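You operate a simulated robot arm through the tools that you are given. There is no shell and no other tool.

You are at the controls of a simulated robot arm. One attempt, no reset.

JOB
Nest the small bowl in the big one, then wipe the counter's crumbs up.
Fine: the big bowl is in the bowls drawer, which ends shut; use the sponge and put it back where it was. What is to be rubbed or washed off counts as gone when no trace of it is left.
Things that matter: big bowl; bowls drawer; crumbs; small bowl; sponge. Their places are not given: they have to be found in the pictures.

The check looks at the end state, three seconds after you hand in, the way a careful person would. Anything else that was tipped, shoved, dropped, spilled or broken makes it a failure.

ROBOT AND FRAMES
A 7-joint arm with a three-finger gripper, fixed in place. Base frame: the origin is on the floor under the middle of its stand, x ahead of it, y to its left, z up. Lengths are in m, angles in rad, forces in N, time in s.
It reaches about 1.342 m from its shoulder. Its first joint turns from -2.897 to 2.897 rad. Payload 2.69 kg.
Tool frame: the origin (TCP) lies between the finger pads and is the grasp point; the fingertips stand 0.03 m ahead of it; z points along the fingers, y is the line along which they close. The gripper opens to 0.128 m; its body begins 0.117 m behind the TCP.
Orientation is that of the tool frame in the base frame, as a unit quaternion [w, x, y, z]. With the fingers straight down and closing along the base's y, the tool's x points along the base's -x, its y along +y and its z along -z.

CONTROLS
- The arm moves only by the tool drive_tool. Its argument "deltas" is a list of rows, each a list of 3 entries, a list of its own where there are three numbers: the opening, from 0 (shut) to 1 (fully open), then the shift along the tool's x, y, z in m, then the turn, a rotation vector about the tool's x, y, z in rad. In form: [[gripper, [tx, ty, tz], [wx, wy, wz]], ...]. A call has 1 to 20 rows; each row is the pose to reach, as a shift and turn from the pose commanded when the call began, along the tool's axes at that moment. Rows are played at 5 a second. More than 0.05 m and 0.15 rad between two rows, or a gripper value outside its range, and nothing of the call is played. A pose out of reach is approached as far as the arm can. The call stops where the force on the tool passes 40 N (or 10 N more than at its start, if that is more) or the arm is blocked; 0.2 s more then pass. Each finger travels about 0.127 m/s and halts on what it meets, pressing with about 28 N; the grip force reading is that of the motor and also rises with nothing between the fingers. The clock runs only during rows and for 0.2 s after the last one: add rows that repeat a pose to give the fingers time. It gives the time, the measured TCP pose, the force on the tool (base axes), the opening and the grip force at its end, in the units of the frame above (readings bear some noise), with the torque about the TCP (base axes, N m) and any sound that the robot's microphone picked up.
- Cameras (640 x 400 px; columns grow to the right, rows downward): "scene" is fixed at [0.4009, -0.499, 1.6638]; the picture's right is [0.82, -0.57, 0.00], its down [-0.43, -0.61, -0.66] and it looks along [0.38, 0.55, -0.75] (base axes); focal length 358 px, centre (320, 200). "wrist" rides on the gripper at [0.058, 0.054, -0.131] in the tool frame; the picture's right is [-0.68, 0.74, 0.00], its down [-0.62, -0.57, -0.55] and it looks along [-0.40, -0.37, 0.84] (tool axes); focal length 234 px, centre (320, 200).
- capture(camera): a new picture of that camera. No time passes.
- slide_trunk(by): moves the trunk up (or, below 0, down) by that many m; the arm rides with it, the base frame stays. It gives what a move gives, with no picture.
- probe_pixels(camera, pixels): there is no depth. For up to 12 entries [column, row, z] of the newest picture of that camera ("zoom" is the newest enlarged one), the place [x, y] in the base frame at which the ray of that pixel passes the height z, good to about 0.003 m. No time passes.
- close_up(camera, box): a new picture of the part [left, top, right, bottom] of that camera's present view, enlarged. No time passes.
- job_done(): hands the job in; it is judged then, once.

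Leave the gripper open and the arm clear of the work at the hand-in unless told otherwise.

The tools are called after ">>>" by a JSON object that holds its "name" and its "arguments". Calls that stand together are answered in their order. drive_tool: Moves the arm, as the interface text tells. Its arguments: {"type":"object","properties":{"deltas":{"type":"array","items":{"type":"array"}}},"required":["deltas"]} The other tools are called the same way: slide_trunk (by) moves the trunk up or down; capture (camera) takes a picture; probe_pixels (camera, pixels) gives the place at which the rays of pixels pass given heights; close_up (camera, box) takes an enlarged picture of a part of a camera's view; job_done () hands the job in.

At the start:

```text
clock: 0.0
position: [0.7862, -0.0603, 1.2389]
tcp_rot: [0.0, 0.0, 1.0, 0.0]
contact_force: [-0.4, 0.8, 0.1]
wrist_torque: [-0.02, 0.02, 0.01]
gripper_width: 0.1282
grasp_force: 0.1
trunk travel left (down, up): [-0.15, 0.2]
```

scene: 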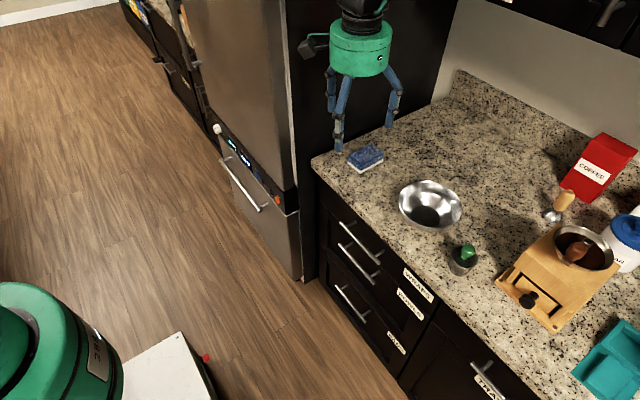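
wrist: 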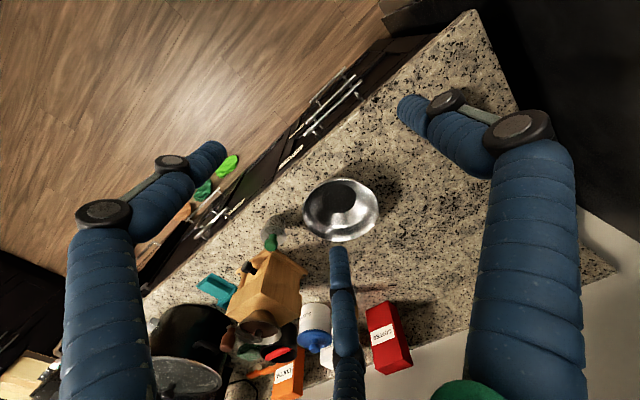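

I see a counter with a metal bowl near (430,205), a blue sponge near (365,157), and labelled drawers under the counter edge. I'll take enlarged pictures of these areas to read the labels and find the crumbs.

>>> {"name": "close_up", "arguments": {"camera": "scene", "box": [300, 120, 480, 232]}}

>>> {"name": "close_up", "arguments": {"camera": "scene", "box": [300, 200, 540, 400]}}

>>> {"name": "close_up", "arguments": {"camera": "scene", "box": [440, 60, 640, 185]}}

>>> {"name": "close_up", "arguments": {"camera": "scene", "box": [440, 180, 640, 400]}}

>>> {"name": "close_up", "arguments": {"camera": "wrist", "box": [260, 60, 500, 260]}}

```text
3.56 times, centred on (390, 176) of scene
```

zoom: 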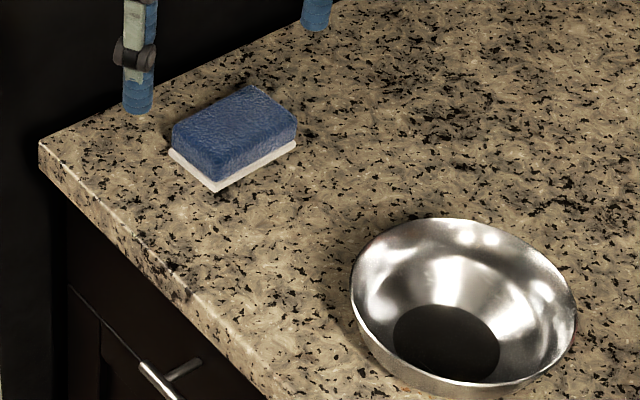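

```text
2.00 times, centred on (420, 300) of scene
```

zoom: 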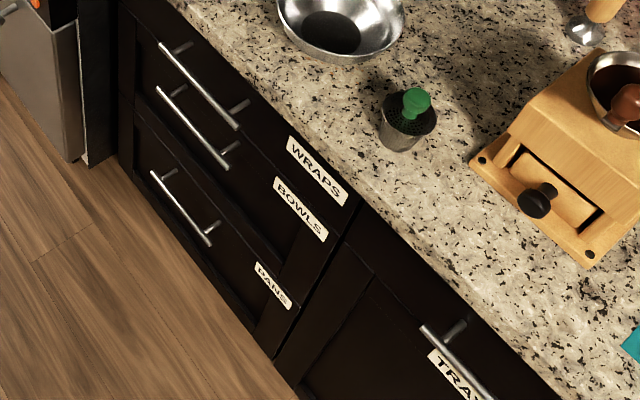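

```text
3.20 times, centred on (540, 122) of scene
```

zoom: 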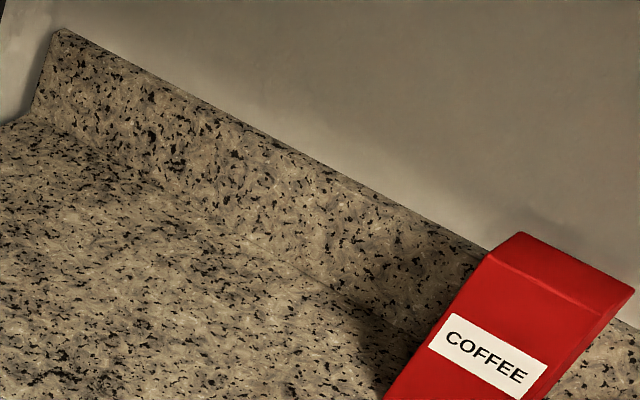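

```text
1.82 times, centred on (540, 290) of scene
```

zoom: 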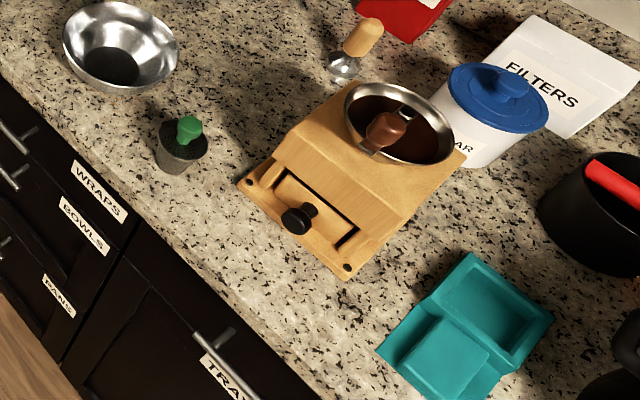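

```text
2.00 times, centred on (380, 160) of wrist
```

zoom: 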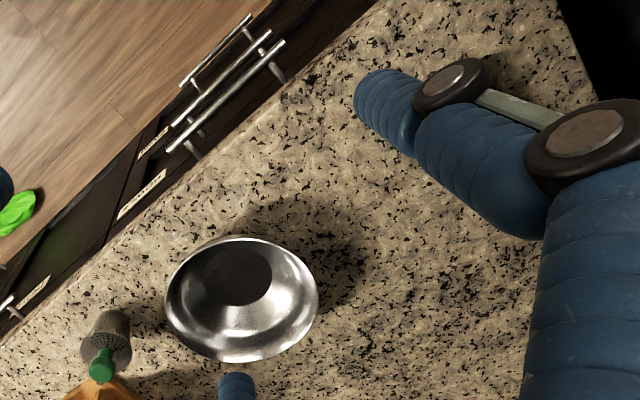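

The three handles belong to WRAPS (top), BOWLS (middle) and PANS (bottom). I'll triangulate the counter height with matching points in both cameras: the sponge, bowl and counter corners.

>>> {"name": "probe_pixels", "arguments": {"camera": "scene", "pixels": [[311, 158, 0.9], [311, 158, 0.95], [457, 88, 0.9], [457, 88, 0.95], [460, 270, 0.9], [460, 270, 0.95], [430, 215, 0.9], [430, 215, 0.95], [361, 172, 0.9], [361, 172, 0.95], [540, 388, 0.9], [540, 388, 0.95]]}}

>>> {"name": "probe_pixels", "arguments": {"camera": "wrist", "pixels": [[474, 10, 0.9], [474, 10, 0.95], [290, 240, 0.9], [290, 240, 0.95], [340, 195, 0.9], [340, 195, 0.95], [140, 292, 0.9], [140, 292, 0.95], [615, 272, 0.9], [615, 272, 0.95]]}}

```text
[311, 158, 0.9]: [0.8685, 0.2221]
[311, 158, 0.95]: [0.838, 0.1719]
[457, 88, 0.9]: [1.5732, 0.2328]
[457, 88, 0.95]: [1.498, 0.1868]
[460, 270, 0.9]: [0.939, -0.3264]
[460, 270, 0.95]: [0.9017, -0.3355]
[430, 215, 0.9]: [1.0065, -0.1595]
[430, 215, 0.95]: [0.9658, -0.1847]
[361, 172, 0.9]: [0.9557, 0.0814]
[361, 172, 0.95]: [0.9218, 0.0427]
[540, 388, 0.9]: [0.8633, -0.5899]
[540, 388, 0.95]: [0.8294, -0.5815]
```

```text
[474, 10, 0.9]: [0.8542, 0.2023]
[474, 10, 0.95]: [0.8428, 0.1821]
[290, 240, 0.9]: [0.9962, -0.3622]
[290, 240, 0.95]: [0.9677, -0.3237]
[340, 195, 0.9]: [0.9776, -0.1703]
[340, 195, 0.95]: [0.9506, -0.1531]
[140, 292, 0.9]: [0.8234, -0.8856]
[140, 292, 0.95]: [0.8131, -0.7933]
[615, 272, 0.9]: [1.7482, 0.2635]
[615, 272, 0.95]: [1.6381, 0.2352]
```

The two views agree on a counter height near 0.93, with the front edge at x≈0.845 and the left end at y≈0.19. Next I'll look closer at the drawer fronts, at the green objects near (205,190) in the wrist view, and at the rest of the counter for crumbs.

>>> {"name": "close_up", "arguments": {"camera": "scene", "box": [310, 190, 440, 270]}}

>>> {"name": "close_up", "arguments": {"camera": "scene", "box": [310, 260, 440, 340]}}

>>> {"name": "close_up", "arguments": {"camera": "wrist", "box": [130, 120, 310, 240]}}

>>> {"name": "close_up", "arguments": {"camera": "wrist", "box": [140, 230, 420, 400]}}

>>> {"name": "close_up", "arguments": {"camera": "scene", "box": [380, 80, 560, 190]}}

>>> {"name": "close_up", "arguments": {"camera": "scene", "box": [440, 200, 580, 290]}}

>>> {"name": "close_up", "arguments": {"camera": "scene", "box": [440, 290, 600, 400]}}

```text
4.92 times, centred on (375, 230) of scene
```

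zoom: 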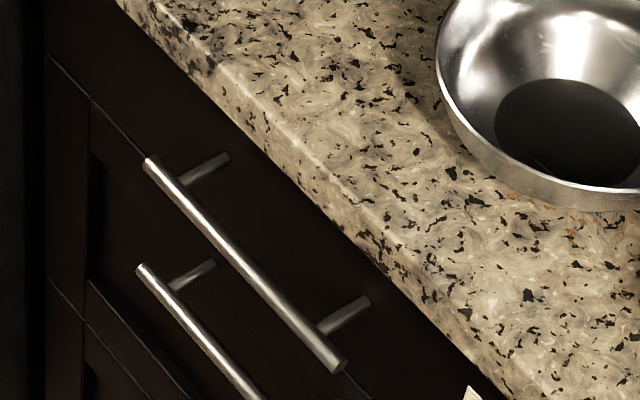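

```text
4.92 times, centred on (375, 300) of scene
```

zoom: 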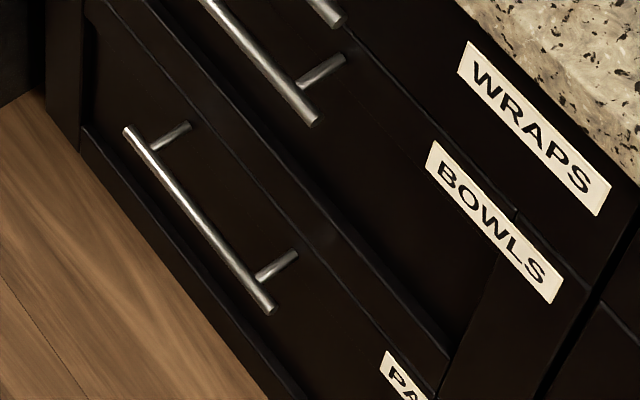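

```text
3.33 times, centred on (220, 180) of wrist
```

zoom: 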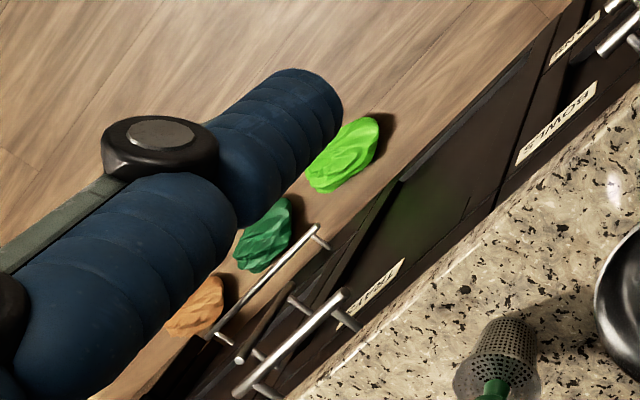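

```text
2.29 times, centred on (280, 315) of wrist
```

zoom: 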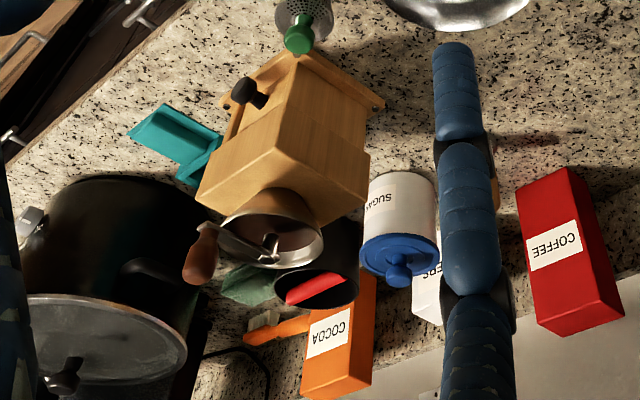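

```text
3.56 times, centred on (470, 135) of scene
```

zoom: 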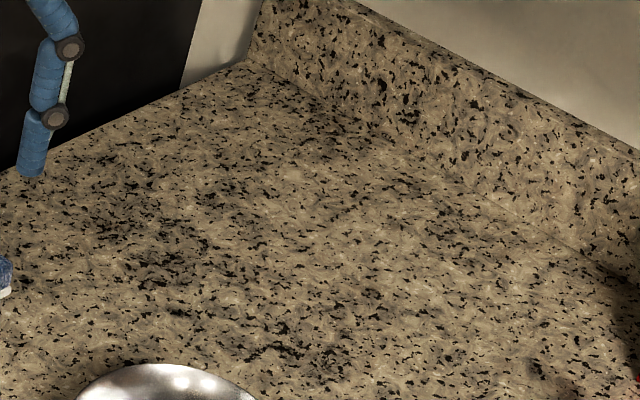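

```text
4.44 times, centred on (510, 245) of scene
```

zoom: 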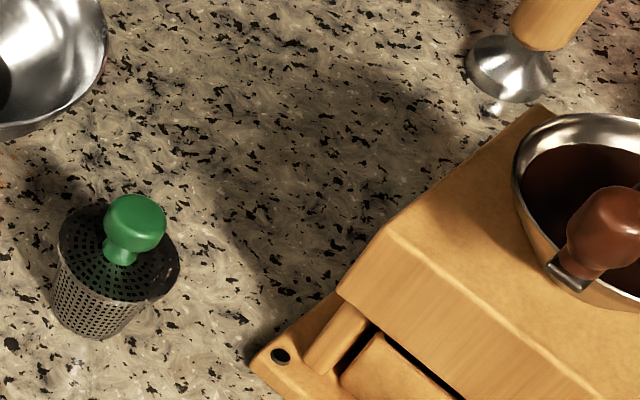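

```text
3.64 times, centred on (520, 345) of scene
```

zoom: 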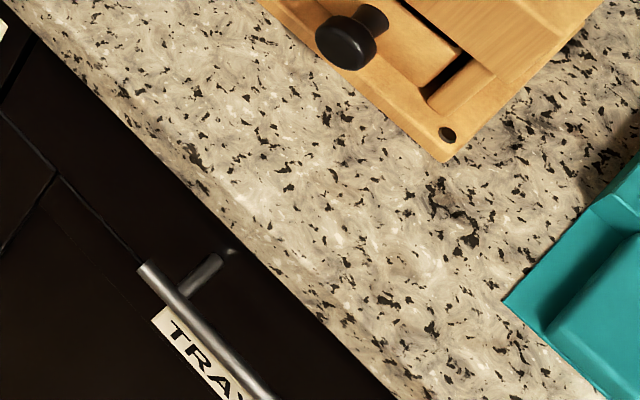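

I see orange specks by the front of the bowl, around scene (425,236). I'll enlarge that area.

>>> {"name": "close_up", "arguments": {"camera": "scene", "box": [390, 205, 480, 260]}}

>>> {"name": "close_up", "arguments": {"camera": "wrist", "box": [270, 150, 400, 260]}}

>>> {"name": "close_up", "arguments": {"camera": "scene", "box": [330, 130, 410, 190]}}

```text
7.11 times, centred on (435, 232) of scene
```

zoom: 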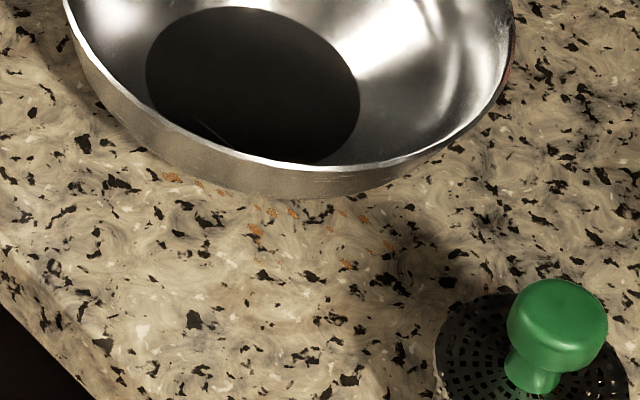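

```text
3.64 times, centred on (335, 205) of wrist
```

zoom: 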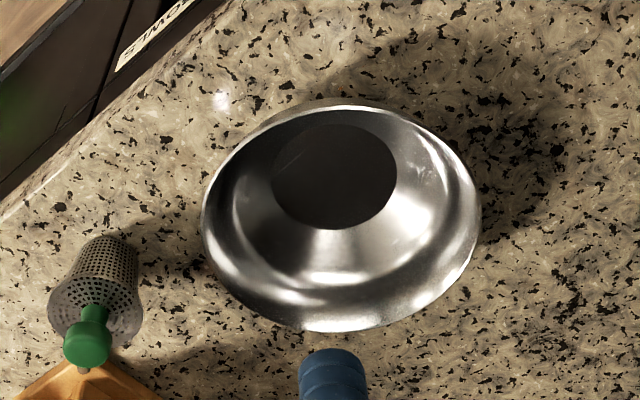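

```text
6.67 times, centred on (370, 160) of scene
```

zoom: 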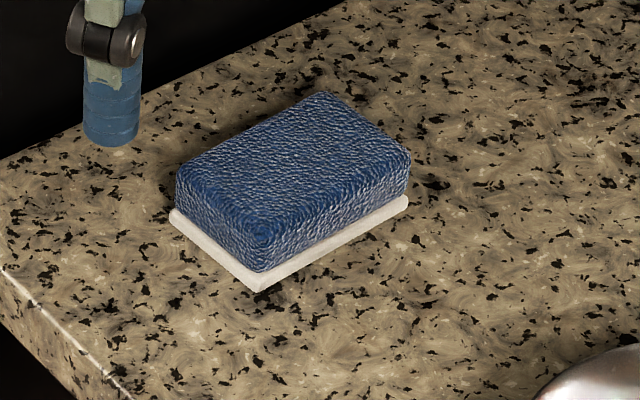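

The orange crumbs lie under and in front of the small bowl. I'll probe the bowl's base and rim, the sponge corners and the handles from both cameras to get sizes.

>>> {"name": "probe_pixels", "arguments": {"camera": "scene", "pixels": [[425.7, 216.2, 0.932], [398.5, 200, 0.985], [462, 207, 0.985], [429, 180.5, 0.985], [432, 231, 0.985], [398.5, 200, 1.0], [462, 207, 1.0], [429, 180.5, 1.0], [432, 231, 1.0], [347, 162, 0.932], [361, 173.5, 0.932], [383.5, 161.5, 0.932]]}}

>>> {"name": "probe_pixels", "arguments": {"camera": "wrist", "pixels": [[338.6, 199, 0.932], [302.3, 210, 0.985], [379, 206, 0.985], [340, 177.5, 0.985], [334, 241, 0.985], [302.3, 210, 1.0], [379, 206, 1.0], [340, 177.5, 1.0], [334, 241, 1.0]]}}

```text
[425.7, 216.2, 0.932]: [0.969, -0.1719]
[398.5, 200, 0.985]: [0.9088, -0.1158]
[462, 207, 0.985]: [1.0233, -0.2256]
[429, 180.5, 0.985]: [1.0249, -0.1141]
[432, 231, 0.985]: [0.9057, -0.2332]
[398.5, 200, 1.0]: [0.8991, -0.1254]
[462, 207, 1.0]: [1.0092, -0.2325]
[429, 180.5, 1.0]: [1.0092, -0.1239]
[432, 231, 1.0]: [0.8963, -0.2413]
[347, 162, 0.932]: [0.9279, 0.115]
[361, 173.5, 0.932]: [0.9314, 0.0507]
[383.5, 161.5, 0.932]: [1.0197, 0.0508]
```

```text
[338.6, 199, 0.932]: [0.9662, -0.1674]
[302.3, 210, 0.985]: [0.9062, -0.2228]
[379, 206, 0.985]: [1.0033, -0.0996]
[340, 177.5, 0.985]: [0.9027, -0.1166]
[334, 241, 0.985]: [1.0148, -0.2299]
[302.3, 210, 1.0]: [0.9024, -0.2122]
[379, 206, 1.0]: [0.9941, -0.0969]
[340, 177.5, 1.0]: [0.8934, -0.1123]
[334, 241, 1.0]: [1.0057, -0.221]
```

The bowl's rim is about 0.16 m across at z≈0.985, centred at (0.965,-0.171). The sponge is axis-aligned around (0.975,0.083). Now I'll triangulate the drawer handles.

>>> {"name": "probe_pixels", "arguments": {"camera": "scene", "pixels": [[338.8, 244.2, 0.6], [338.8, 244.2, 0.8], [374, 283.3, 0.6], [374, 283.3, 0.8], [340.4, 222.9, 0.7], [340.4, 222.9, 0.9], [378.7, 263.5, 0.7], [378.7, 263.5, 0.9], [336.4, 286.8, 0.3], [336.4, 286.8, 0.6], [364.8, 322, 0.3], [364.8, 322, 0.6]]}}

>>> {"name": "probe_pixels", "arguments": {"camera": "wrist", "pixels": [[355, 76.5, 0.6], [355, 76.5, 0.8], [306, 121.5, 0.6], [306, 121.5, 0.8], [362, 81.5, 0.7], [362, 81.5, 0.9], [304, 135, 0.7], [304, 135, 0.9], [345, 68.5, 0.3], [345, 68.5, 0.6], [311, 102, 0.3], [311, 102, 0.6]]}}

```text
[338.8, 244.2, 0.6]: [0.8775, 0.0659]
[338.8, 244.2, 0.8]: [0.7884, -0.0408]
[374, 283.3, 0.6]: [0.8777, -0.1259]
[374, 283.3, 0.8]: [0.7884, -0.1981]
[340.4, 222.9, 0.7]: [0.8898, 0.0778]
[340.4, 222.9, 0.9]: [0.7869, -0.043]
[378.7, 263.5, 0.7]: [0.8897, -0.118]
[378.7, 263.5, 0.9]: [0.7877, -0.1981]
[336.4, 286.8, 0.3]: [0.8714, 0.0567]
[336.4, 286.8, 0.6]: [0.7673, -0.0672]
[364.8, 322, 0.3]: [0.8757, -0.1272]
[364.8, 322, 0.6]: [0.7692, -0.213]
```

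```text
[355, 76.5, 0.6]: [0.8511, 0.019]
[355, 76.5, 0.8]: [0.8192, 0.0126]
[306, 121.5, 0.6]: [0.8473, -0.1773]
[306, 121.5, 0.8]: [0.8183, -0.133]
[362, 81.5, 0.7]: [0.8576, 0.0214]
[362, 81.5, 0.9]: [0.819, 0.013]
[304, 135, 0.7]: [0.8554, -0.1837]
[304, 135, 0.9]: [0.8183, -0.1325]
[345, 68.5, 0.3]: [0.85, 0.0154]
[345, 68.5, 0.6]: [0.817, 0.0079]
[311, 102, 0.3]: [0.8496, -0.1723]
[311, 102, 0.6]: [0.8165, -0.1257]
```

The middle (BOWLS) handle bar works out to x≈0.835, z≈0.694, y from -0.158 to 0.016. The WRAPS handle is at z≈0.80 and PANS at z≈0.39. I'll back the arm away from the counter, turn the gripper to face forward about 30° downward with the fingers closing vertically, and narrow the opening.

>>> {"name": "drive_tool", "arguments": {"deltas": [[0.9, [0.0157, -0.0007, 0.016], [-0.0544, -0.0544, 0.0942]], [0.8, [0.0315, -0.0013, 0.032], [-0.1087, -0.1087, 0.1883]], [0.7, [0.0472, -0.002, 0.048], [-0.1631, -0.1631, 0.2825]], [0.6, [0.0629, -0.0027, 0.064], [-0.2175, -0.2175, 0.3767]], [0.5, [0.0787, -0.0033, 0.08], [-0.2718, -0.2718, 0.4708]], [0.5, [0.0944, -0.004, 0.096], [-0.3262, -0.3262, 0.565]], [0.5, [0.1101, -0.0047, 0.112], [-0.3806, -0.3806, 0.6592]], [0.5, [0.1259, -0.0053, 0.128], [-0.4349, -0.4349, 0.7533]], [0.5, [0.1416, -0.006, 0.144], [-0.4893, -0.4893, 0.8475]], [0.5, [0.1573, -0.0067, 0.16], [-0.5437, -0.5437, 0.9417]], [0.5, [0.1731, -0.0073, 0.176], [-0.598, -0.598, 1.0358]], [0.5, [0.1888, -0.008, 0.192], [-0.6524, -0.6524, 1.13]], [0.5, [0.2045, -0.0087, 0.208], [-0.7068, -0.7068, 1.2242]], [0.5, [0.2203, -0.0093, 0.224], [-0.7611, -0.7611, 1.3183]], [0.5, [0.236, -0.01, 0.24], [-0.8155, -0.8155, 1.4125]], [0.5, [0.236, -0.01, 0.24], [-0.8155, -0.8155, 1.4125]]]}}

>>> {"name": "capture", "arguments": {"camera": "wrist"}}

>>> {"name": "capture", "arguments": {"camera": "scene"}}

```text
clock: 3.4
position: [0.5525, -0.0685, 0.9995]
tcp_rot: [0.354, 0.612, 0.612, 0.354]
contact_force: [0.7, -0.2, 0.1]
wrist_torque: [-0.02, 0.02, 0.0]
gripper_width: 0.0641
grasp_force: 0.0
trunk travel left (down, up): [-0.15, 0.2]
```

```text
taken
```

wrist: 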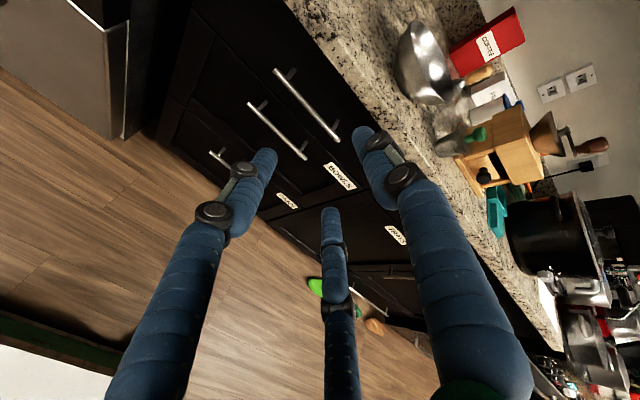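

```text
taken
```

scene: 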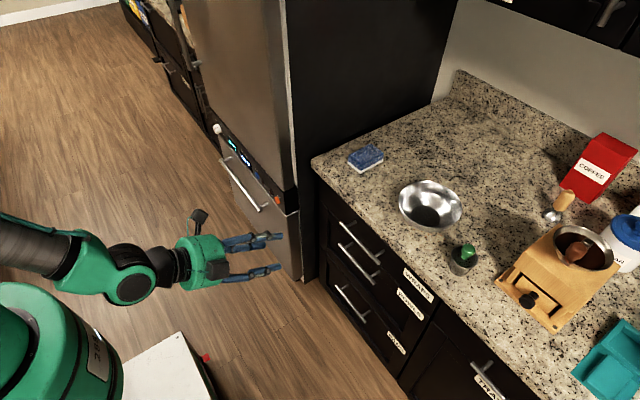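

The pose came out as intended, and the wrist camera now sees the drawers. I'll enlarge the handles to refine their location.

>>> {"name": "close_up", "arguments": {"camera": "wrist", "box": [190, 50, 390, 175]}}

```text
3.20 times, centred on (290, 112) of wrist
```

zoom: 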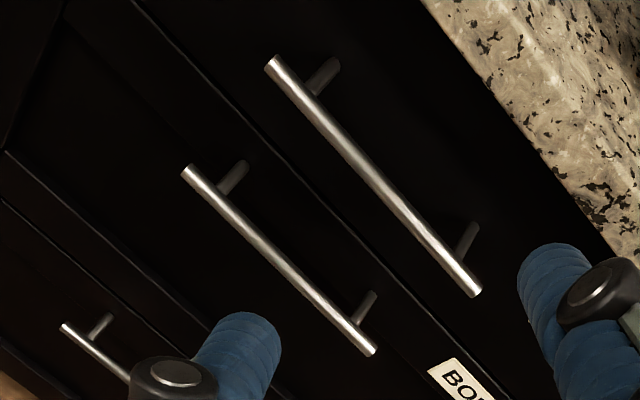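

I'll probe the middle bar's ends, zoom (186,172) and (370,350), and the points where its posts meet the drawer face.

>>> {"name": "probe_pixels", "arguments": {"camera": "zoom", "pixels": [[186, 172, 0.68], [186, 172, 0.7], [370, 350, 0.68], [370, 350, 0.7], [243, 165, 0.68], [243, 165, 0.7], [373, 294, 0.68], [373, 294, 0.7], [270, 62, 0.79], [270, 62, 0.81], [476, 292, 0.79], [476, 292, 0.81]]}}

```text
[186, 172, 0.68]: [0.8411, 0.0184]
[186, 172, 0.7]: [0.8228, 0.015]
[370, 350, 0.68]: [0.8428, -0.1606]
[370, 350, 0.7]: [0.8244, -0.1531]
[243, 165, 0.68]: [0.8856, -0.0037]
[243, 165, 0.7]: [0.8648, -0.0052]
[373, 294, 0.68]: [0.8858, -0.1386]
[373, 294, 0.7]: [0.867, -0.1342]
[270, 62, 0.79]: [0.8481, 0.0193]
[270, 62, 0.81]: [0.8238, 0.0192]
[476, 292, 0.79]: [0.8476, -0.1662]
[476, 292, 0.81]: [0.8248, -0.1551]
```

The bar sits near (0.836, y -0.157…0.017, z≈0.687) with the drawer face at x≈0.878. I'll move to a standoff 0.12 m back along the tool axis.

>>> {"name": "drive_tool", "arguments": {"deltas": [[0.5, [0, -0.0161, 0.0352], [0, 0, 0]], [0.5, [0, -0.0322, 0.0704], [0, 0, 0]], [0.5, [0, -0.0483, 0.1056], [0, 0, 0]], [0.5, [-0.0005, -0.0645, 0.1409], [0, 0, 0]], [0.5, [-0.001, -0.0806, 0.1761], [0, 0, 0]], [0.5, [-0.001, -0.0967, 0.2113], [0, 0, 0]], [0.5, [-0.0015, -0.1128, 0.2465], [0, 0, 0]], [0.5, [-0.0015, -0.1289, 0.2817], [0, 0, 0]], [0.5, [-0.0015, -0.1289, 0.2817], [0, 0, 0]]]}}

>>> {"name": "capture", "arguments": {"camera": "wrist"}}

>>> {"name": "close_up", "arguments": {"camera": "scene", "box": [240, 160, 420, 280]}}

```text
clock: 5.4
position: [0.7297, -0.0873, 0.7469]
tcp_rot: [0.346, 0.609, 0.616, 0.36]
contact_force: [0.7, 0.6, -0.9]
wrist_torque: [0.0, 0.02, 0.0]
gripper_width: 0.0639
grasp_force: 0.1
out of reach, approached as far as the arm can: row 4, 5, 6, 7, 8, 9
trunk travel left (down, up): [-0.15, 0.2]
```

```text
taken
```

wrist: 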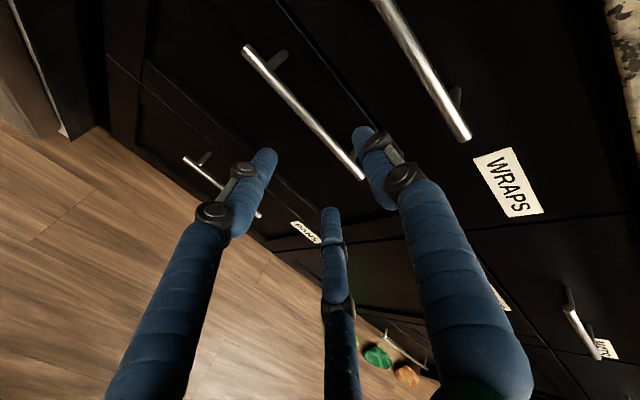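

```text
3.33 times, centred on (330, 220) of scene
```

zoom: 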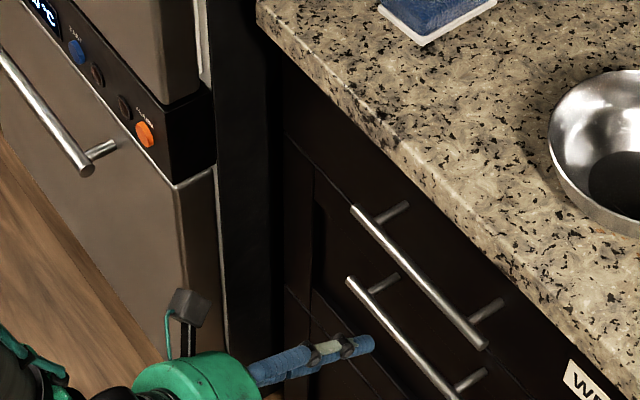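

The arm reports that it can't fully reach this low pose; the wrist is probably at a joint limit, and y is off by 0.017. I'll back up, tilt the gripper to about 45° downward, and lower the trunk so the forearm is less steep.

>>> {"name": "drive_tool", "arguments": {"deltas": [[0.5, [0, 0.0244, -0.0228], [0.0654, 0, 0]], [0.5, [0, 0.0488, -0.0455], [0.131, 0, 0]], [0.5, [0, 0.0732, -0.0683], [0.196, 0, 0]], [0.5, [0, 0.0976, -0.091], [0.2618, 0, 0]], [0.5, [0, 0.0976, -0.091], [0.2618, 0, 0]]]}}

>>> {"name": "slide_trunk", "arguments": {"by": -0.15}}

```text
clock: 6.6
position: [0.6987, -0.0874, 0.8781]
tcp_rot: [0.27, 0.654, 0.653, 0.271]
contact_force: [0.3, -0.3, 0.6]
wrist_torque: [0.02, -0.03, 0.0]
gripper_width: 0.0638
grasp_force: 0.1
trunk travel left (down, up): [-0.15, 0.2]
```

```text
clock: 8.3
position: [0.6999, -0.0879, 0.7268]
tcp_rot: [0.271, 0.653, 0.653, 0.271]
contact_force: [0.5, -1.0, 0.0]
wrist_torque: [-0.02, -0.01, -0.04]
gripper_width: 0.064
grasp_force: 0.0
trunk travel left (down, up): [0.0, 0.35]
```

The trunk is now fully down and the TCP is at z=0.727. I'll move to a standoff 0.07 m short of the bar, narrow the opening to about 0.035 m, recentre y at -0.07, and check it in the wrist view.

>>> {"name": "drive_tool", "arguments": {"deltas": [[0.4, [0.006, 0.0227, 0.0181], [0, 0, 0]], [0.3, [0.012, 0.0453, 0.0362], [0, 0, 0]], [0.28, [0.018, 0.068, 0.0543], [0, 0, 0]], [0.28, [0.018, 0.068, 0.0543], [0, 0, 0]]]}}

>>> {"name": "capture", "arguments": {"camera": "wrist"}}

>>> {"name": "close_up", "arguments": {"camera": "scene", "box": [280, 180, 440, 300]}}

```text
clock: 9.3
position: [0.7852, -0.0687, 0.7376]
tcp_rot: [0.27, 0.654, 0.653, 0.271]
contact_force: [-0.1, 0.0, 0.4]
wrist_torque: [0.03, 0.03, 0.01]
gripper_width: 0.0358
grasp_force: 0.0
trunk travel left (down, up): [0.0, 0.35]
```

```text
taken
```

wrist: 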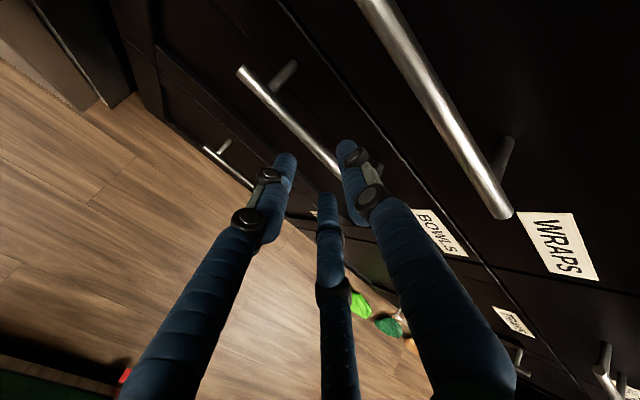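

```text
3.33 times, centred on (360, 240) of scene
```

zoom: 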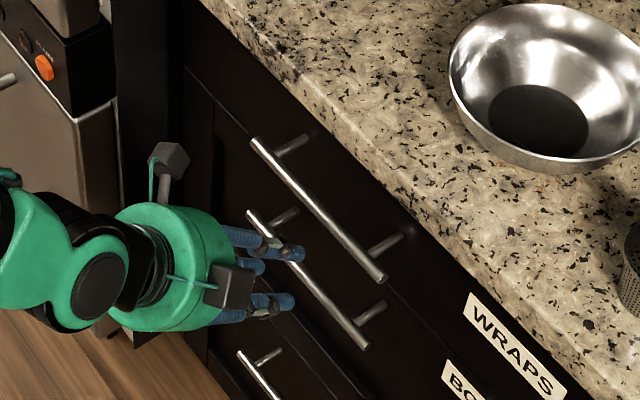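

No reach complaint now. I'll enlarge the wrist view around the fingertips and bar to check alignment.

>>> {"name": "close_up", "arguments": {"camera": "wrist", "box": [220, 50, 420, 220]}}

>>> {"name": "probe_pixels", "arguments": {"camera": "wrist", "pixels": [[240, 71, 0.68], [240, 71, 0.69], [240, 71, 0.7], [300, 134, 0.68], [300, 134, 0.69], [300, 134, 0.7], [507, 213, 0.79], [507, 213, 0.8], [507, 213, 0.81]]}}

```text
2.35 times, centred on (320, 135) of wrist
```

zoom: 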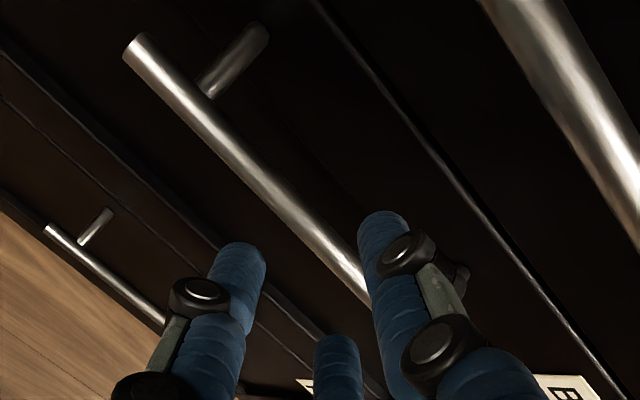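

```text
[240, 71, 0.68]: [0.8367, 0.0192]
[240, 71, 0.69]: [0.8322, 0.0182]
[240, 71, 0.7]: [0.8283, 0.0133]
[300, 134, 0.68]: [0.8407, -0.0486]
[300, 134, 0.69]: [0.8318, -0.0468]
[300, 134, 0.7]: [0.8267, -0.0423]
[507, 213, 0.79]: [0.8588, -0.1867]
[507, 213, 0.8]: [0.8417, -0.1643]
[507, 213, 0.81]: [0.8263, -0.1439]
```

The tool axis points at the bar within a few millimetres. I'll narrow the opening slightly, advance 0.061 m so the bar sits just inside the fingertips, then close.

>>> {"name": "drive_tool", "arguments": {"deltas": [[0.23, [0, 0, 0.015], [0, 0, 0]], [0.23, [0, 0, 0.03], [0, 0, 0]], [0.23, [0, 0, 0.045], [0, 0, 0]], [0.23, [0, 0, 0.055], [0, 0, 0]], [0.23, [0, 0, 0.061], [0, 0, 0]], [0.23, [0, 0, 0.061], [0, 0, 0]]]}}

>>> {"name": "close_up", "arguments": {"camera": "wrist", "box": [220, 50, 420, 220]}}

>>> {"name": "close_up", "arguments": {"camera": "scene", "box": [300, 190, 420, 280]}}

```text
clock: 10.2
position: [0.8146, -0.0687, 0.702]
tcp_rot: [0.268, 0.654, 0.654, 0.268]
contact_force: [-6.6, -1.0, -6.3]
wrist_torque: [-0.21, 0.3, -0.02]
gripper_width: 0.0337
grasp_force: 1.8
trunk travel left (down, up): [0.0, 0.35]
stopped in row 4: the force on the tool passed its limit at 75 N (the readings are from after the stop); the commanded pose is now the measured one
```

```text
2.35 times, centred on (320, 135) of wrist
```

zoom: 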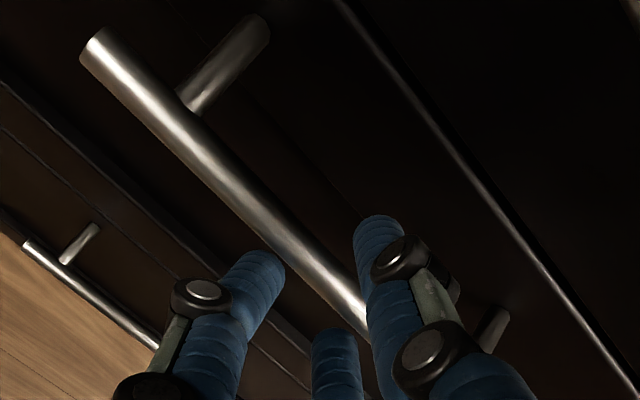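

```text
4.44 times, centred on (360, 235) of scene
```

zoom: 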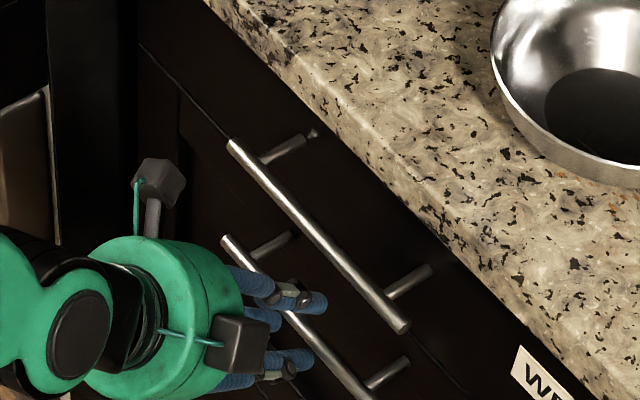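

The call stopped on contact. From the wrist view, the two lower fingertips stand at about tool (±0.02, -0.005), so the fingers close concentrically and those two tips met the bar. The gap between the upper finger and the lower pair is centred a little towards +y. I'll back off, open to about 0.045, shift 0.008 along -y, and advance again.

>>> {"name": "drive_tool", "arguments": {"deltas": [[0.3, [0, 0, -0.015], [0, 0, 0]], [0.37, [0, -0.004, -0.025], [0, 0, 0]], [0.37, [0, -0.008, -0.025], [0, 0, 0]], [0.37, [0, -0.008, -0.01], [0, 0, 0]], [0.37, [0, -0.008, 0.0], [0, 0, 0]], [0.37, [0, -0.008, 0.008], [0, 0, 0]], [0.37, [0, -0.008, 0.015], [0, 0, 0]], [0.37, [0, -0.008, 0.02], [0, 0, 0]], [0.37, [0, -0.008, 0.02], [0, 0, 0]]]}}

>>> {"name": "close_up", "arguments": {"camera": "wrist", "box": [220, 50, 420, 220]}}

>>> {"name": "close_up", "arguments": {"camera": "scene", "box": [300, 190, 420, 280]}}

```text
clock: 12.2
position: [0.8265, -0.0678, 0.6836]
tcp_rot: [0.27, 0.653, 0.654, 0.271]
contact_force: [-0.7, -0.7, 0.1]
wrist_torque: [0.0, -0.04, 0.0]
gripper_width: 0.0472
grasp_force: 0.1
trunk travel left (down, up): [0.0, 0.35]
```

```text
2.35 times, centred on (320, 135) of wrist
```

zoom: 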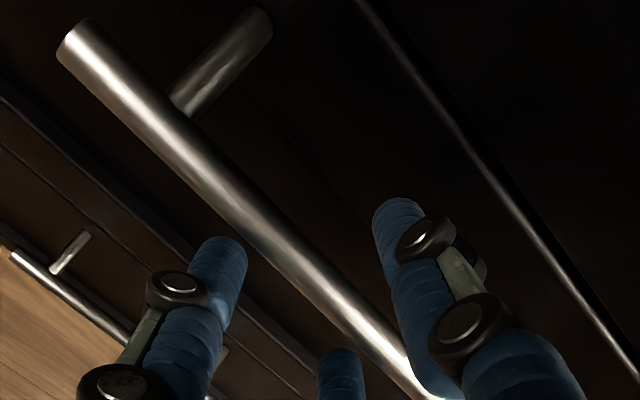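

```text
4.44 times, centred on (360, 235) of scene
```

zoom: 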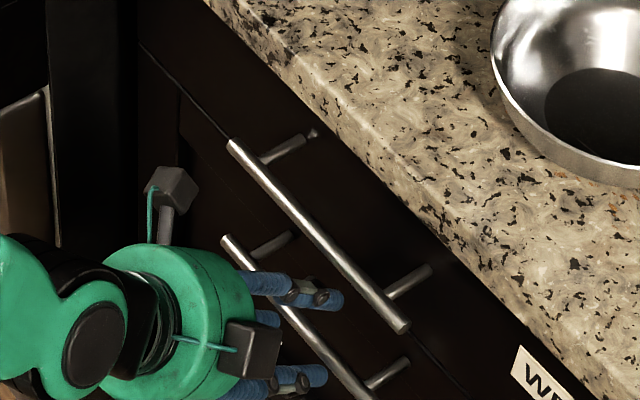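

No contact this time: the bar lies between the upper finger and the lower pair. I'll close the gripper and look at the result.

>>> {"name": "drive_tool", "arguments": {"deltas": [[0.2, [0, 0, 0], [0, 0, 0]], [0.05, [0, 0, 0], [0, 0, 0]], [0.0, [0, 0, 0], [0, 0, 0]], [0.0, [0, 0, 0], [0, 0, 0]]]}}

>>> {"name": "close_up", "arguments": {"camera": "wrist", "box": [220, 50, 420, 220]}}

```text
clock: 13.2
position: [0.8264, -0.0701, 0.6877]
tcp_rot: [0.271, 0.654, 0.653, 0.27]
contact_force: [5.6, -0.1, 12.1]
wrist_torque: [0.03, -0.11, 0.02]
gripper_width: 0.0193
grasp_force: 44.0
trunk travel left (down, up): [0.0, 0.35]
```

```text
2.35 times, centred on (320, 135) of wrist
```

zoom: 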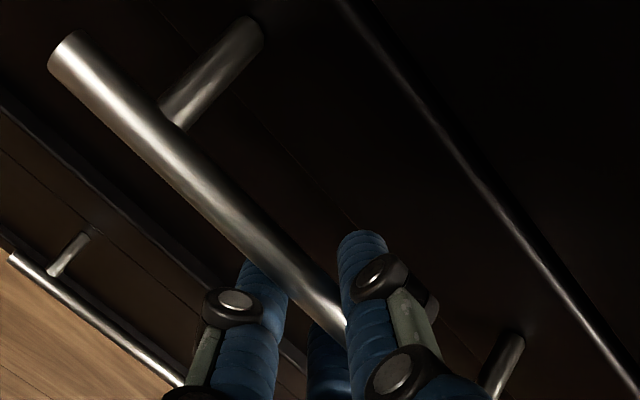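

The bar is held (opening 0.019, grip 44 N). I'll pull straight back along -x, a first 0.06 m.

>>> {"name": "drive_tool", "arguments": {"deltas": [[0, [0, -0.007, -0.007], [0, 0, 0]], [0, [0, -0.014, -0.014], [0, 0, 0]], [0, [0, -0.021, -0.021], [0, 0, 0]], [0, [0, -0.028, -0.028], [0, 0, 0]], [0, [0, -0.035, -0.035], [0, 0, 0]], [0, [0, -0.0424, -0.0424], [0, 0, 0]]]}}

>>> {"name": "capture", "arguments": {"camera": "scene"}}

```text
clock: 14.5
position: [0.7754, -0.0688, 0.6876]
tcp_rot: [0.272, 0.653, 0.653, 0.272]
contact_force: [3.1, 6.5, 5.1]
wrist_torque: [0.05, -0.06, 0.0]
gripper_width: 0.0191
grasp_force: 44.2
trunk travel left (down, up): [0.0, 0.35]
stopped in row 6: the force on the tool passed its limit at 41 N (the readings are from after the stop); the commanded pose is now the measured one
```

```text
taken
```

scene: 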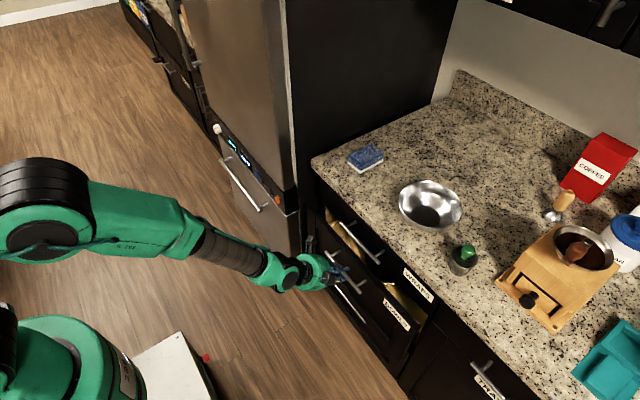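

The BOWLS drawer is sliding out, but the force limit tripped at the speed I used. I'll keep pulling at a slower pace.

>>> {"name": "drive_tool", "arguments": {"deltas": [[0, [0, -0.003, -0.003], [0, 0, 0]], [0, [0, -0.007, -0.007], [0, 0, 0]], [0, [0, -0.012, -0.012], [0, 0, 0]], [0, [0, -0.017, -0.017], [0, 0, 0]], [0, [0, -0.022, -0.022], [0, 0, 0]], [0, [0, -0.027, -0.027], [0, 0, 0]], [0, [0, -0.032, -0.032], [0, 0, 0]], [0, [0, -0.037, -0.037], [0, 0, 0]], [0, [0, -0.042, -0.042], [0, 0, 0]], [0, [0, -0.047, -0.047], [0, 0, 0]], [0, [0, -0.052, -0.052], [0, 0, 0]], [0, [0, -0.057, -0.057], [0, 0, 0]], [0, [0, -0.062, -0.062], [0, 0, 0]], [0, [0, -0.067, -0.067], [0, 0, 0]], [0, [0, -0.072, -0.072], [0, 0, 0]], [0, [0, -0.077, -0.077], [0, 0, 0]], [0, [0, -0.081, -0.081], [0, 0, 0]], [0, [0, -0.084, -0.084], [0, 0, 0]], [0, [0, -0.086, -0.086], [0, 0, 0]]]}}

>>> {"name": "capture", "arguments": {"camera": "scene"}}

```text
clock: 18.5
position: [0.6526, -0.0685, 0.6879]
tcp_rot: [0.272, 0.653, 0.653, 0.272]
contact_force: [0.8, 12.1, 28.5]
wrist_torque: [0.11, -0.21, 0.07]
gripper_width: 0.0194
grasp_force: 44.3
trunk travel left (down, up): [0.0, 0.35]
```

```text
taken
```

scene: 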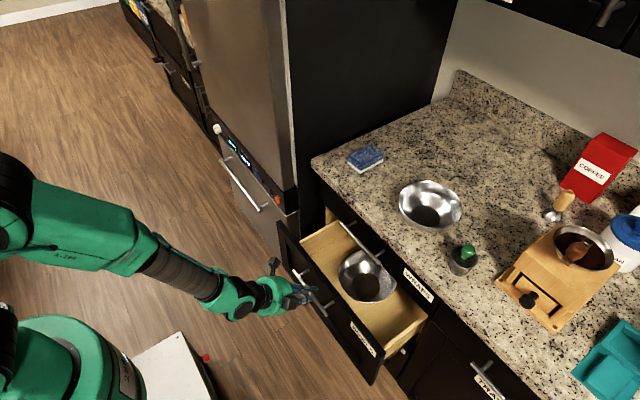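

The drawer is about 0.17 m open and the big bowl is visible inside around (365,275). The reading shows an upward load of 28 N, so I'll ease the tool up slightly while pulling another 0.10 m.

>>> {"name": "drive_tool", "arguments": {"deltas": [[0, [0, 0.0015, -0.0035], [0, 0, 0]], [0, [0, -0.001, -0.008], [0, 0, 0]], [0, [0, -0.006, -0.013], [0, 0, 0]], [0, [0, -0.011, -0.018], [0, 0, 0]], [0, [0, -0.016, -0.023], [0, 0, 0]], [0, [0, -0.021, -0.028], [0, 0, 0]], [0, [0, -0.026, -0.033], [0, 0, 0]], [0, [0, -0.031, -0.038], [0, 0, 0]], [0, [0, -0.036, -0.043], [0, 0, 0]], [0, [0, -0.041, -0.048], [0, 0, 0]], [0, [0, -0.046, -0.053], [0, 0, 0]], [0, [0, -0.051, -0.058], [0, 0, 0]], [0, [0, -0.056, -0.063], [0, 0, 0]], [0, [0, -0.061, -0.068], [0, 0, 0]], [0, [0, -0.066, -0.073], [0, 0, 0]], [0, [0, -0.069, -0.076], [0, 0, 0]], [0, [0, -0.071, -0.078], [0, 0, 0]]]}}

>>> {"name": "capture", "arguments": {"camera": "scene"}}

>>> {"name": "capture", "arguments": {"camera": "wrist"}}

```text
clock: 20.4
position: [0.5984, -0.0683, 0.6877]
tcp_rot: [0.268, 0.655, 0.654, 0.268]
contact_force: [-0.9, -1.8, -8.3]
wrist_torque: [0.09, 0.11, 0.1]
gripper_width: 0.0195
grasp_force: 44.2
trunk travel left (down, up): [0.0, 0.35]
stopped in row 9: the force on the tool passed its limit at 42 N (the readings are from after the stop); the commanded pose is now the measured one
```

```text
taken
```

scene: 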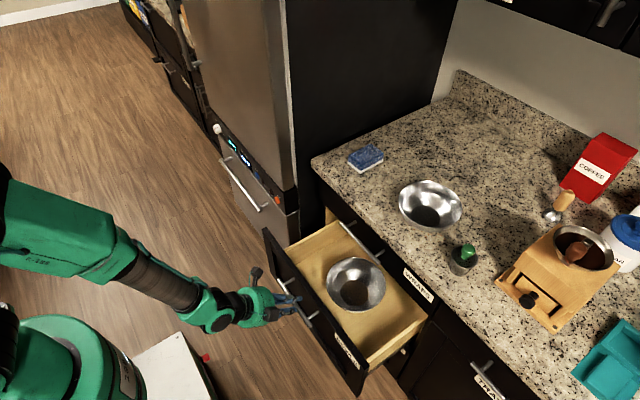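

```text
taken
```

wrist: 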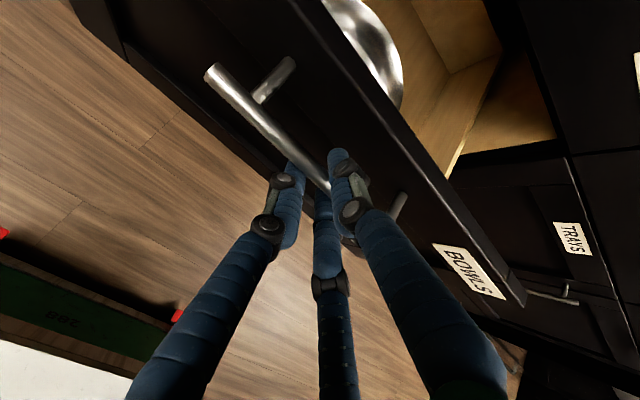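

The drawer is about 0.23 m open. It tripped at 42 N, which could be a load build-up or the end stop, so I'll try pulling more, gently, to find out.

>>> {"name": "drive_tool", "arguments": {"deltas": [[0, [0, -0.002, -0.002], [0, 0, 0]], [0, [0, -0.005, -0.005], [0, 0, 0]], [0, [0, -0.008, -0.008], [0, 0, 0]], [0, [0, -0.011, -0.011], [0, 0, 0]], [0, [0, -0.014, -0.014], [0, 0, 0]], [0, [0, -0.018, -0.018], [0, 0, 0]], [0, [0, -0.022, -0.022], [0, 0, 0]], [0, [0, -0.026, -0.026], [0, 0, 0]], [0, [0, -0.03, -0.03], [0, 0, 0]], [0, [0, -0.034, -0.034], [0, 0, 0]], [0, [0, -0.038, -0.038], [0, 0, 0]], [0, [0, -0.042, -0.042], [0, 0, 0]], [0, [0, -0.046, -0.046], [0, 0, 0]], [0, [0, -0.05, -0.05], [0, 0, 0]]]}}

>>> {"name": "capture", "arguments": {"camera": "scene"}}

```text
clock: 23.4
position: [0.5285, -0.0693, 0.6879]
tcp_rot: [0.268, 0.655, 0.653, 0.269]
contact_force: [-1.6, 3.8, -33.3]
wrist_torque: [-0.15, 0.25, -0.12]
gripper_width: 0.019
grasp_force: 44.3
trunk travel left (down, up): [0.0, 0.35]
```

```text
taken
```

scene: 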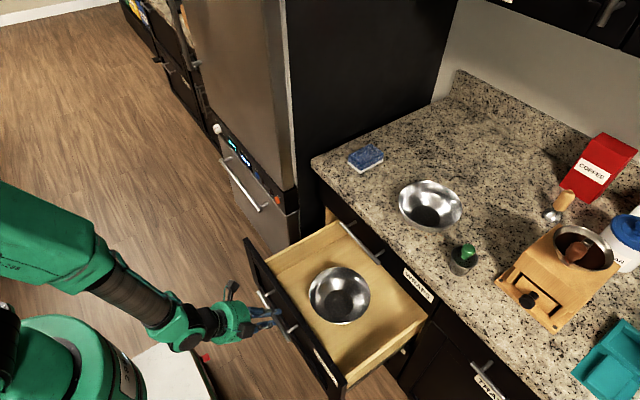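

The drawer is about 0.30 m open and the bowl is fully accessible. I'll release the bar, opening just enough, and back away along the tool axis.

>>> {"name": "drive_tool", "arguments": {"deltas": [[0.1, [0, -0.001, 0.001], [0, 0, 0]], [0.25, [0, -0.001, 0.001], [0, 0, 0]], [0.37, [0, -0.001, 0.001], [0, 0, 0]], [0.37, [0, -0.001, 0.001], [0, 0, 0]], [0.37, [0, -0.001, -0.01], [0, 0, 0]], [0.37, [0, -0.001, -0.025], [0, 0, 0]], [0.37, [0, -0.001, -0.045], [0, 0, 0]], [0.37, [0, -0.001, -0.07], [0, 0, 0]], [0.37, [0, -0.001, -0.1], [0, 0, 0]]]}}

>>> {"name": "capture", "arguments": {"camera": "scene"}}

>>> {"name": "capture", "arguments": {"camera": "wrist"}}

```text
clock: 25.4
position: [0.4567, -0.068, 0.7587]
tcp_rot: [0.27, 0.654, 0.654, 0.27]
contact_force: [0.7, -0.1, -0.3]
wrist_torque: [-0.01, 0.04, 0.01]
gripper_width: 0.0472
grasp_force: 0.0
trunk travel left (down, up): [0.0, 0.35]
```

```text
taken
```

scene: 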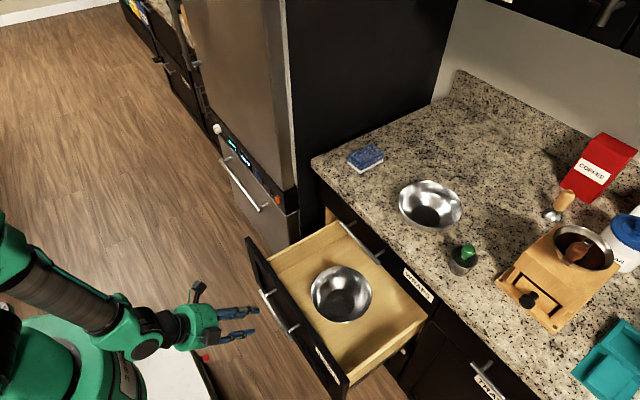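

```text
taken
```

wrist: 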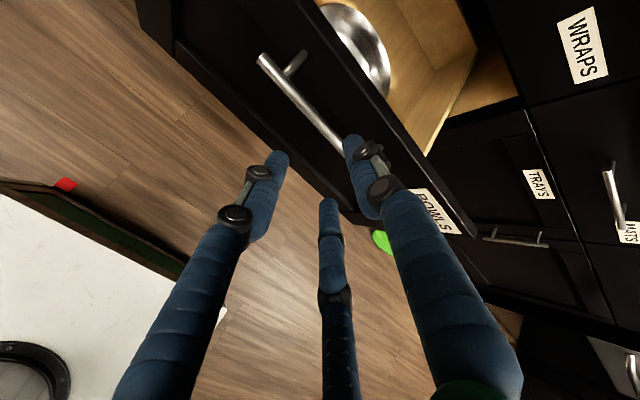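

The bar is released and the drawer stays open. I'll raise the trunk back to its starting height to come up clear of the drawer.

>>> {"name": "slide_trunk", "arguments": {"by": 0.15}}

>>> {"name": "close_up", "arguments": {"camera": "scene", "box": [230, 200, 450, 400]}}

```text
clock: 27.2
position: [0.456, -0.0702, 0.9087]
tcp_rot: [0.27, 0.654, 0.654, 0.269]
contact_force: [-0.1, -0.7, 0.3]
wrist_torque: [0.01, -0.02, -0.02]
gripper_width: 0.0471
grasp_force: 0.1
trunk travel left (down, up): [-0.15, 0.2]
```

```text
2.00 times, centred on (340, 300) of scene
```

zoom: 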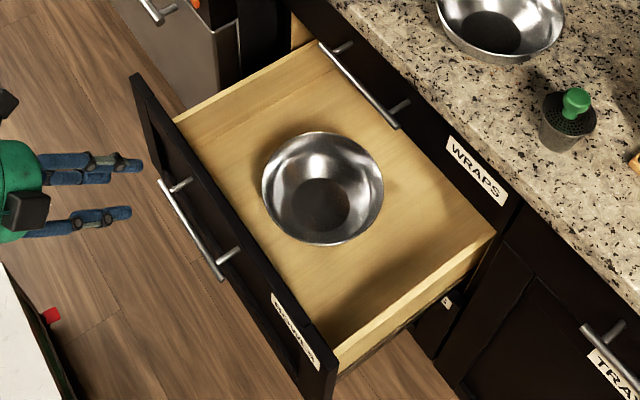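

The drawer holds only the big bowl. I'll swing the gripper up over the drawer and point it straight down for a view of the bowl from above.

>>> {"name": "drive_tool", "arguments": {"deltas": [[0.5, [0, 0.0428, 0.0004], [0.098, 0, 0]], [0.6, [0, 0.0855, 0.0008], [0.196, 0, 0]], [0.7, [0, 0.1283, 0.0011], [0.2945, 0, 0]], [0.8, [0, 0.171, 0.0015], [0.3927, 0, 0]], [0.9, [0, 0.2138, 0.0019], [0.4909, 0, 0]], [1.0, [0, 0.2565, 0.0023], [0.589, 0, 0]], [1.0, [0, 0.2993, 0.0026], [0.6872, 0, 0]], [1.0, [0, 0.342, 0.003], [0.7854, 0, 0]], [1.0, [0, 0.342, 0.003], [0.7854, 0, 0]]]}}

>>> {"name": "capture", "arguments": {"camera": "wrist"}}

>>> {"name": "capture", "arguments": {"camera": "scene"}}

```text
clock: 29.2
position: [0.7036, -0.0707, 1.1449]
tcp_rot: [-0.002, 0.708, 0.707, -0.003]
contact_force: [1.3, -0.3, -1.2]
wrist_torque: [0.0, 0.15, 0.04]
gripper_width: 0.1277
grasp_force: 0.0
out of reach, approached as far as the arm can: row 4
trunk travel left (down, up): [-0.15, 0.2]
```

```text
taken
```

wrist: 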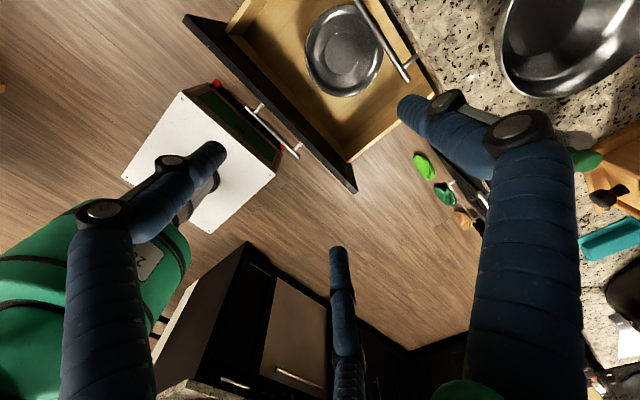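

```text
taken
```

scene: 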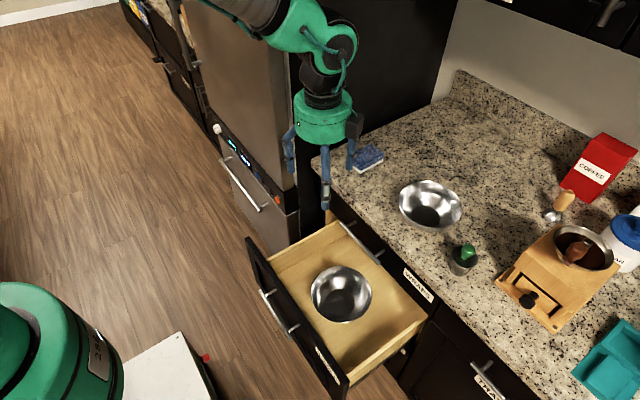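

Now I see the big bowl from above at wrist (343,50). I'll enlarge it and triangulate it with the scene view.

>>> {"name": "close_up", "arguments": {"camera": "wrist", "box": [200, 0, 440, 150]}}

>>> {"name": "close_up", "arguments": {"camera": "scene", "box": [240, 210, 440, 400]}}

```text
2.67 times, centred on (320, 75) of wrist
```

zoom: 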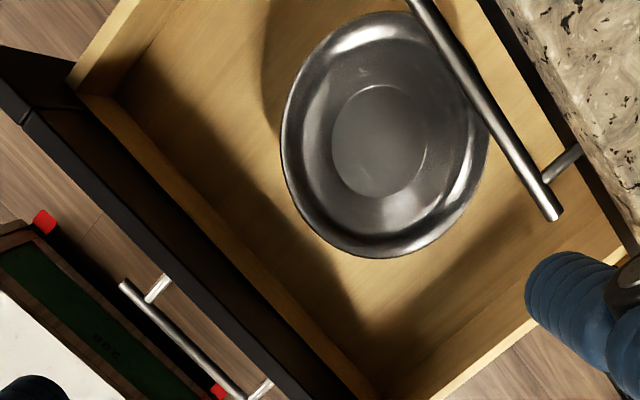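

```text
2.11 times, centred on (340, 305) of scene
```

zoom: 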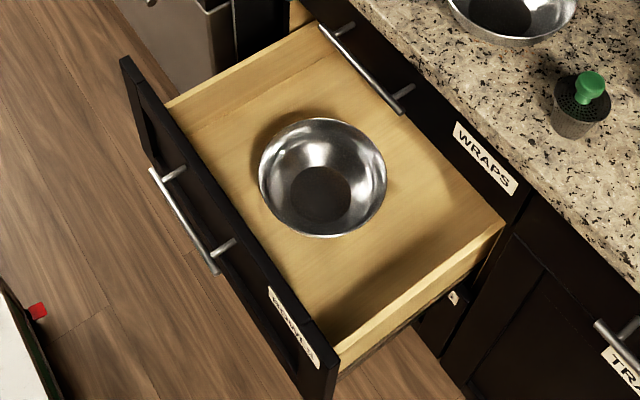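

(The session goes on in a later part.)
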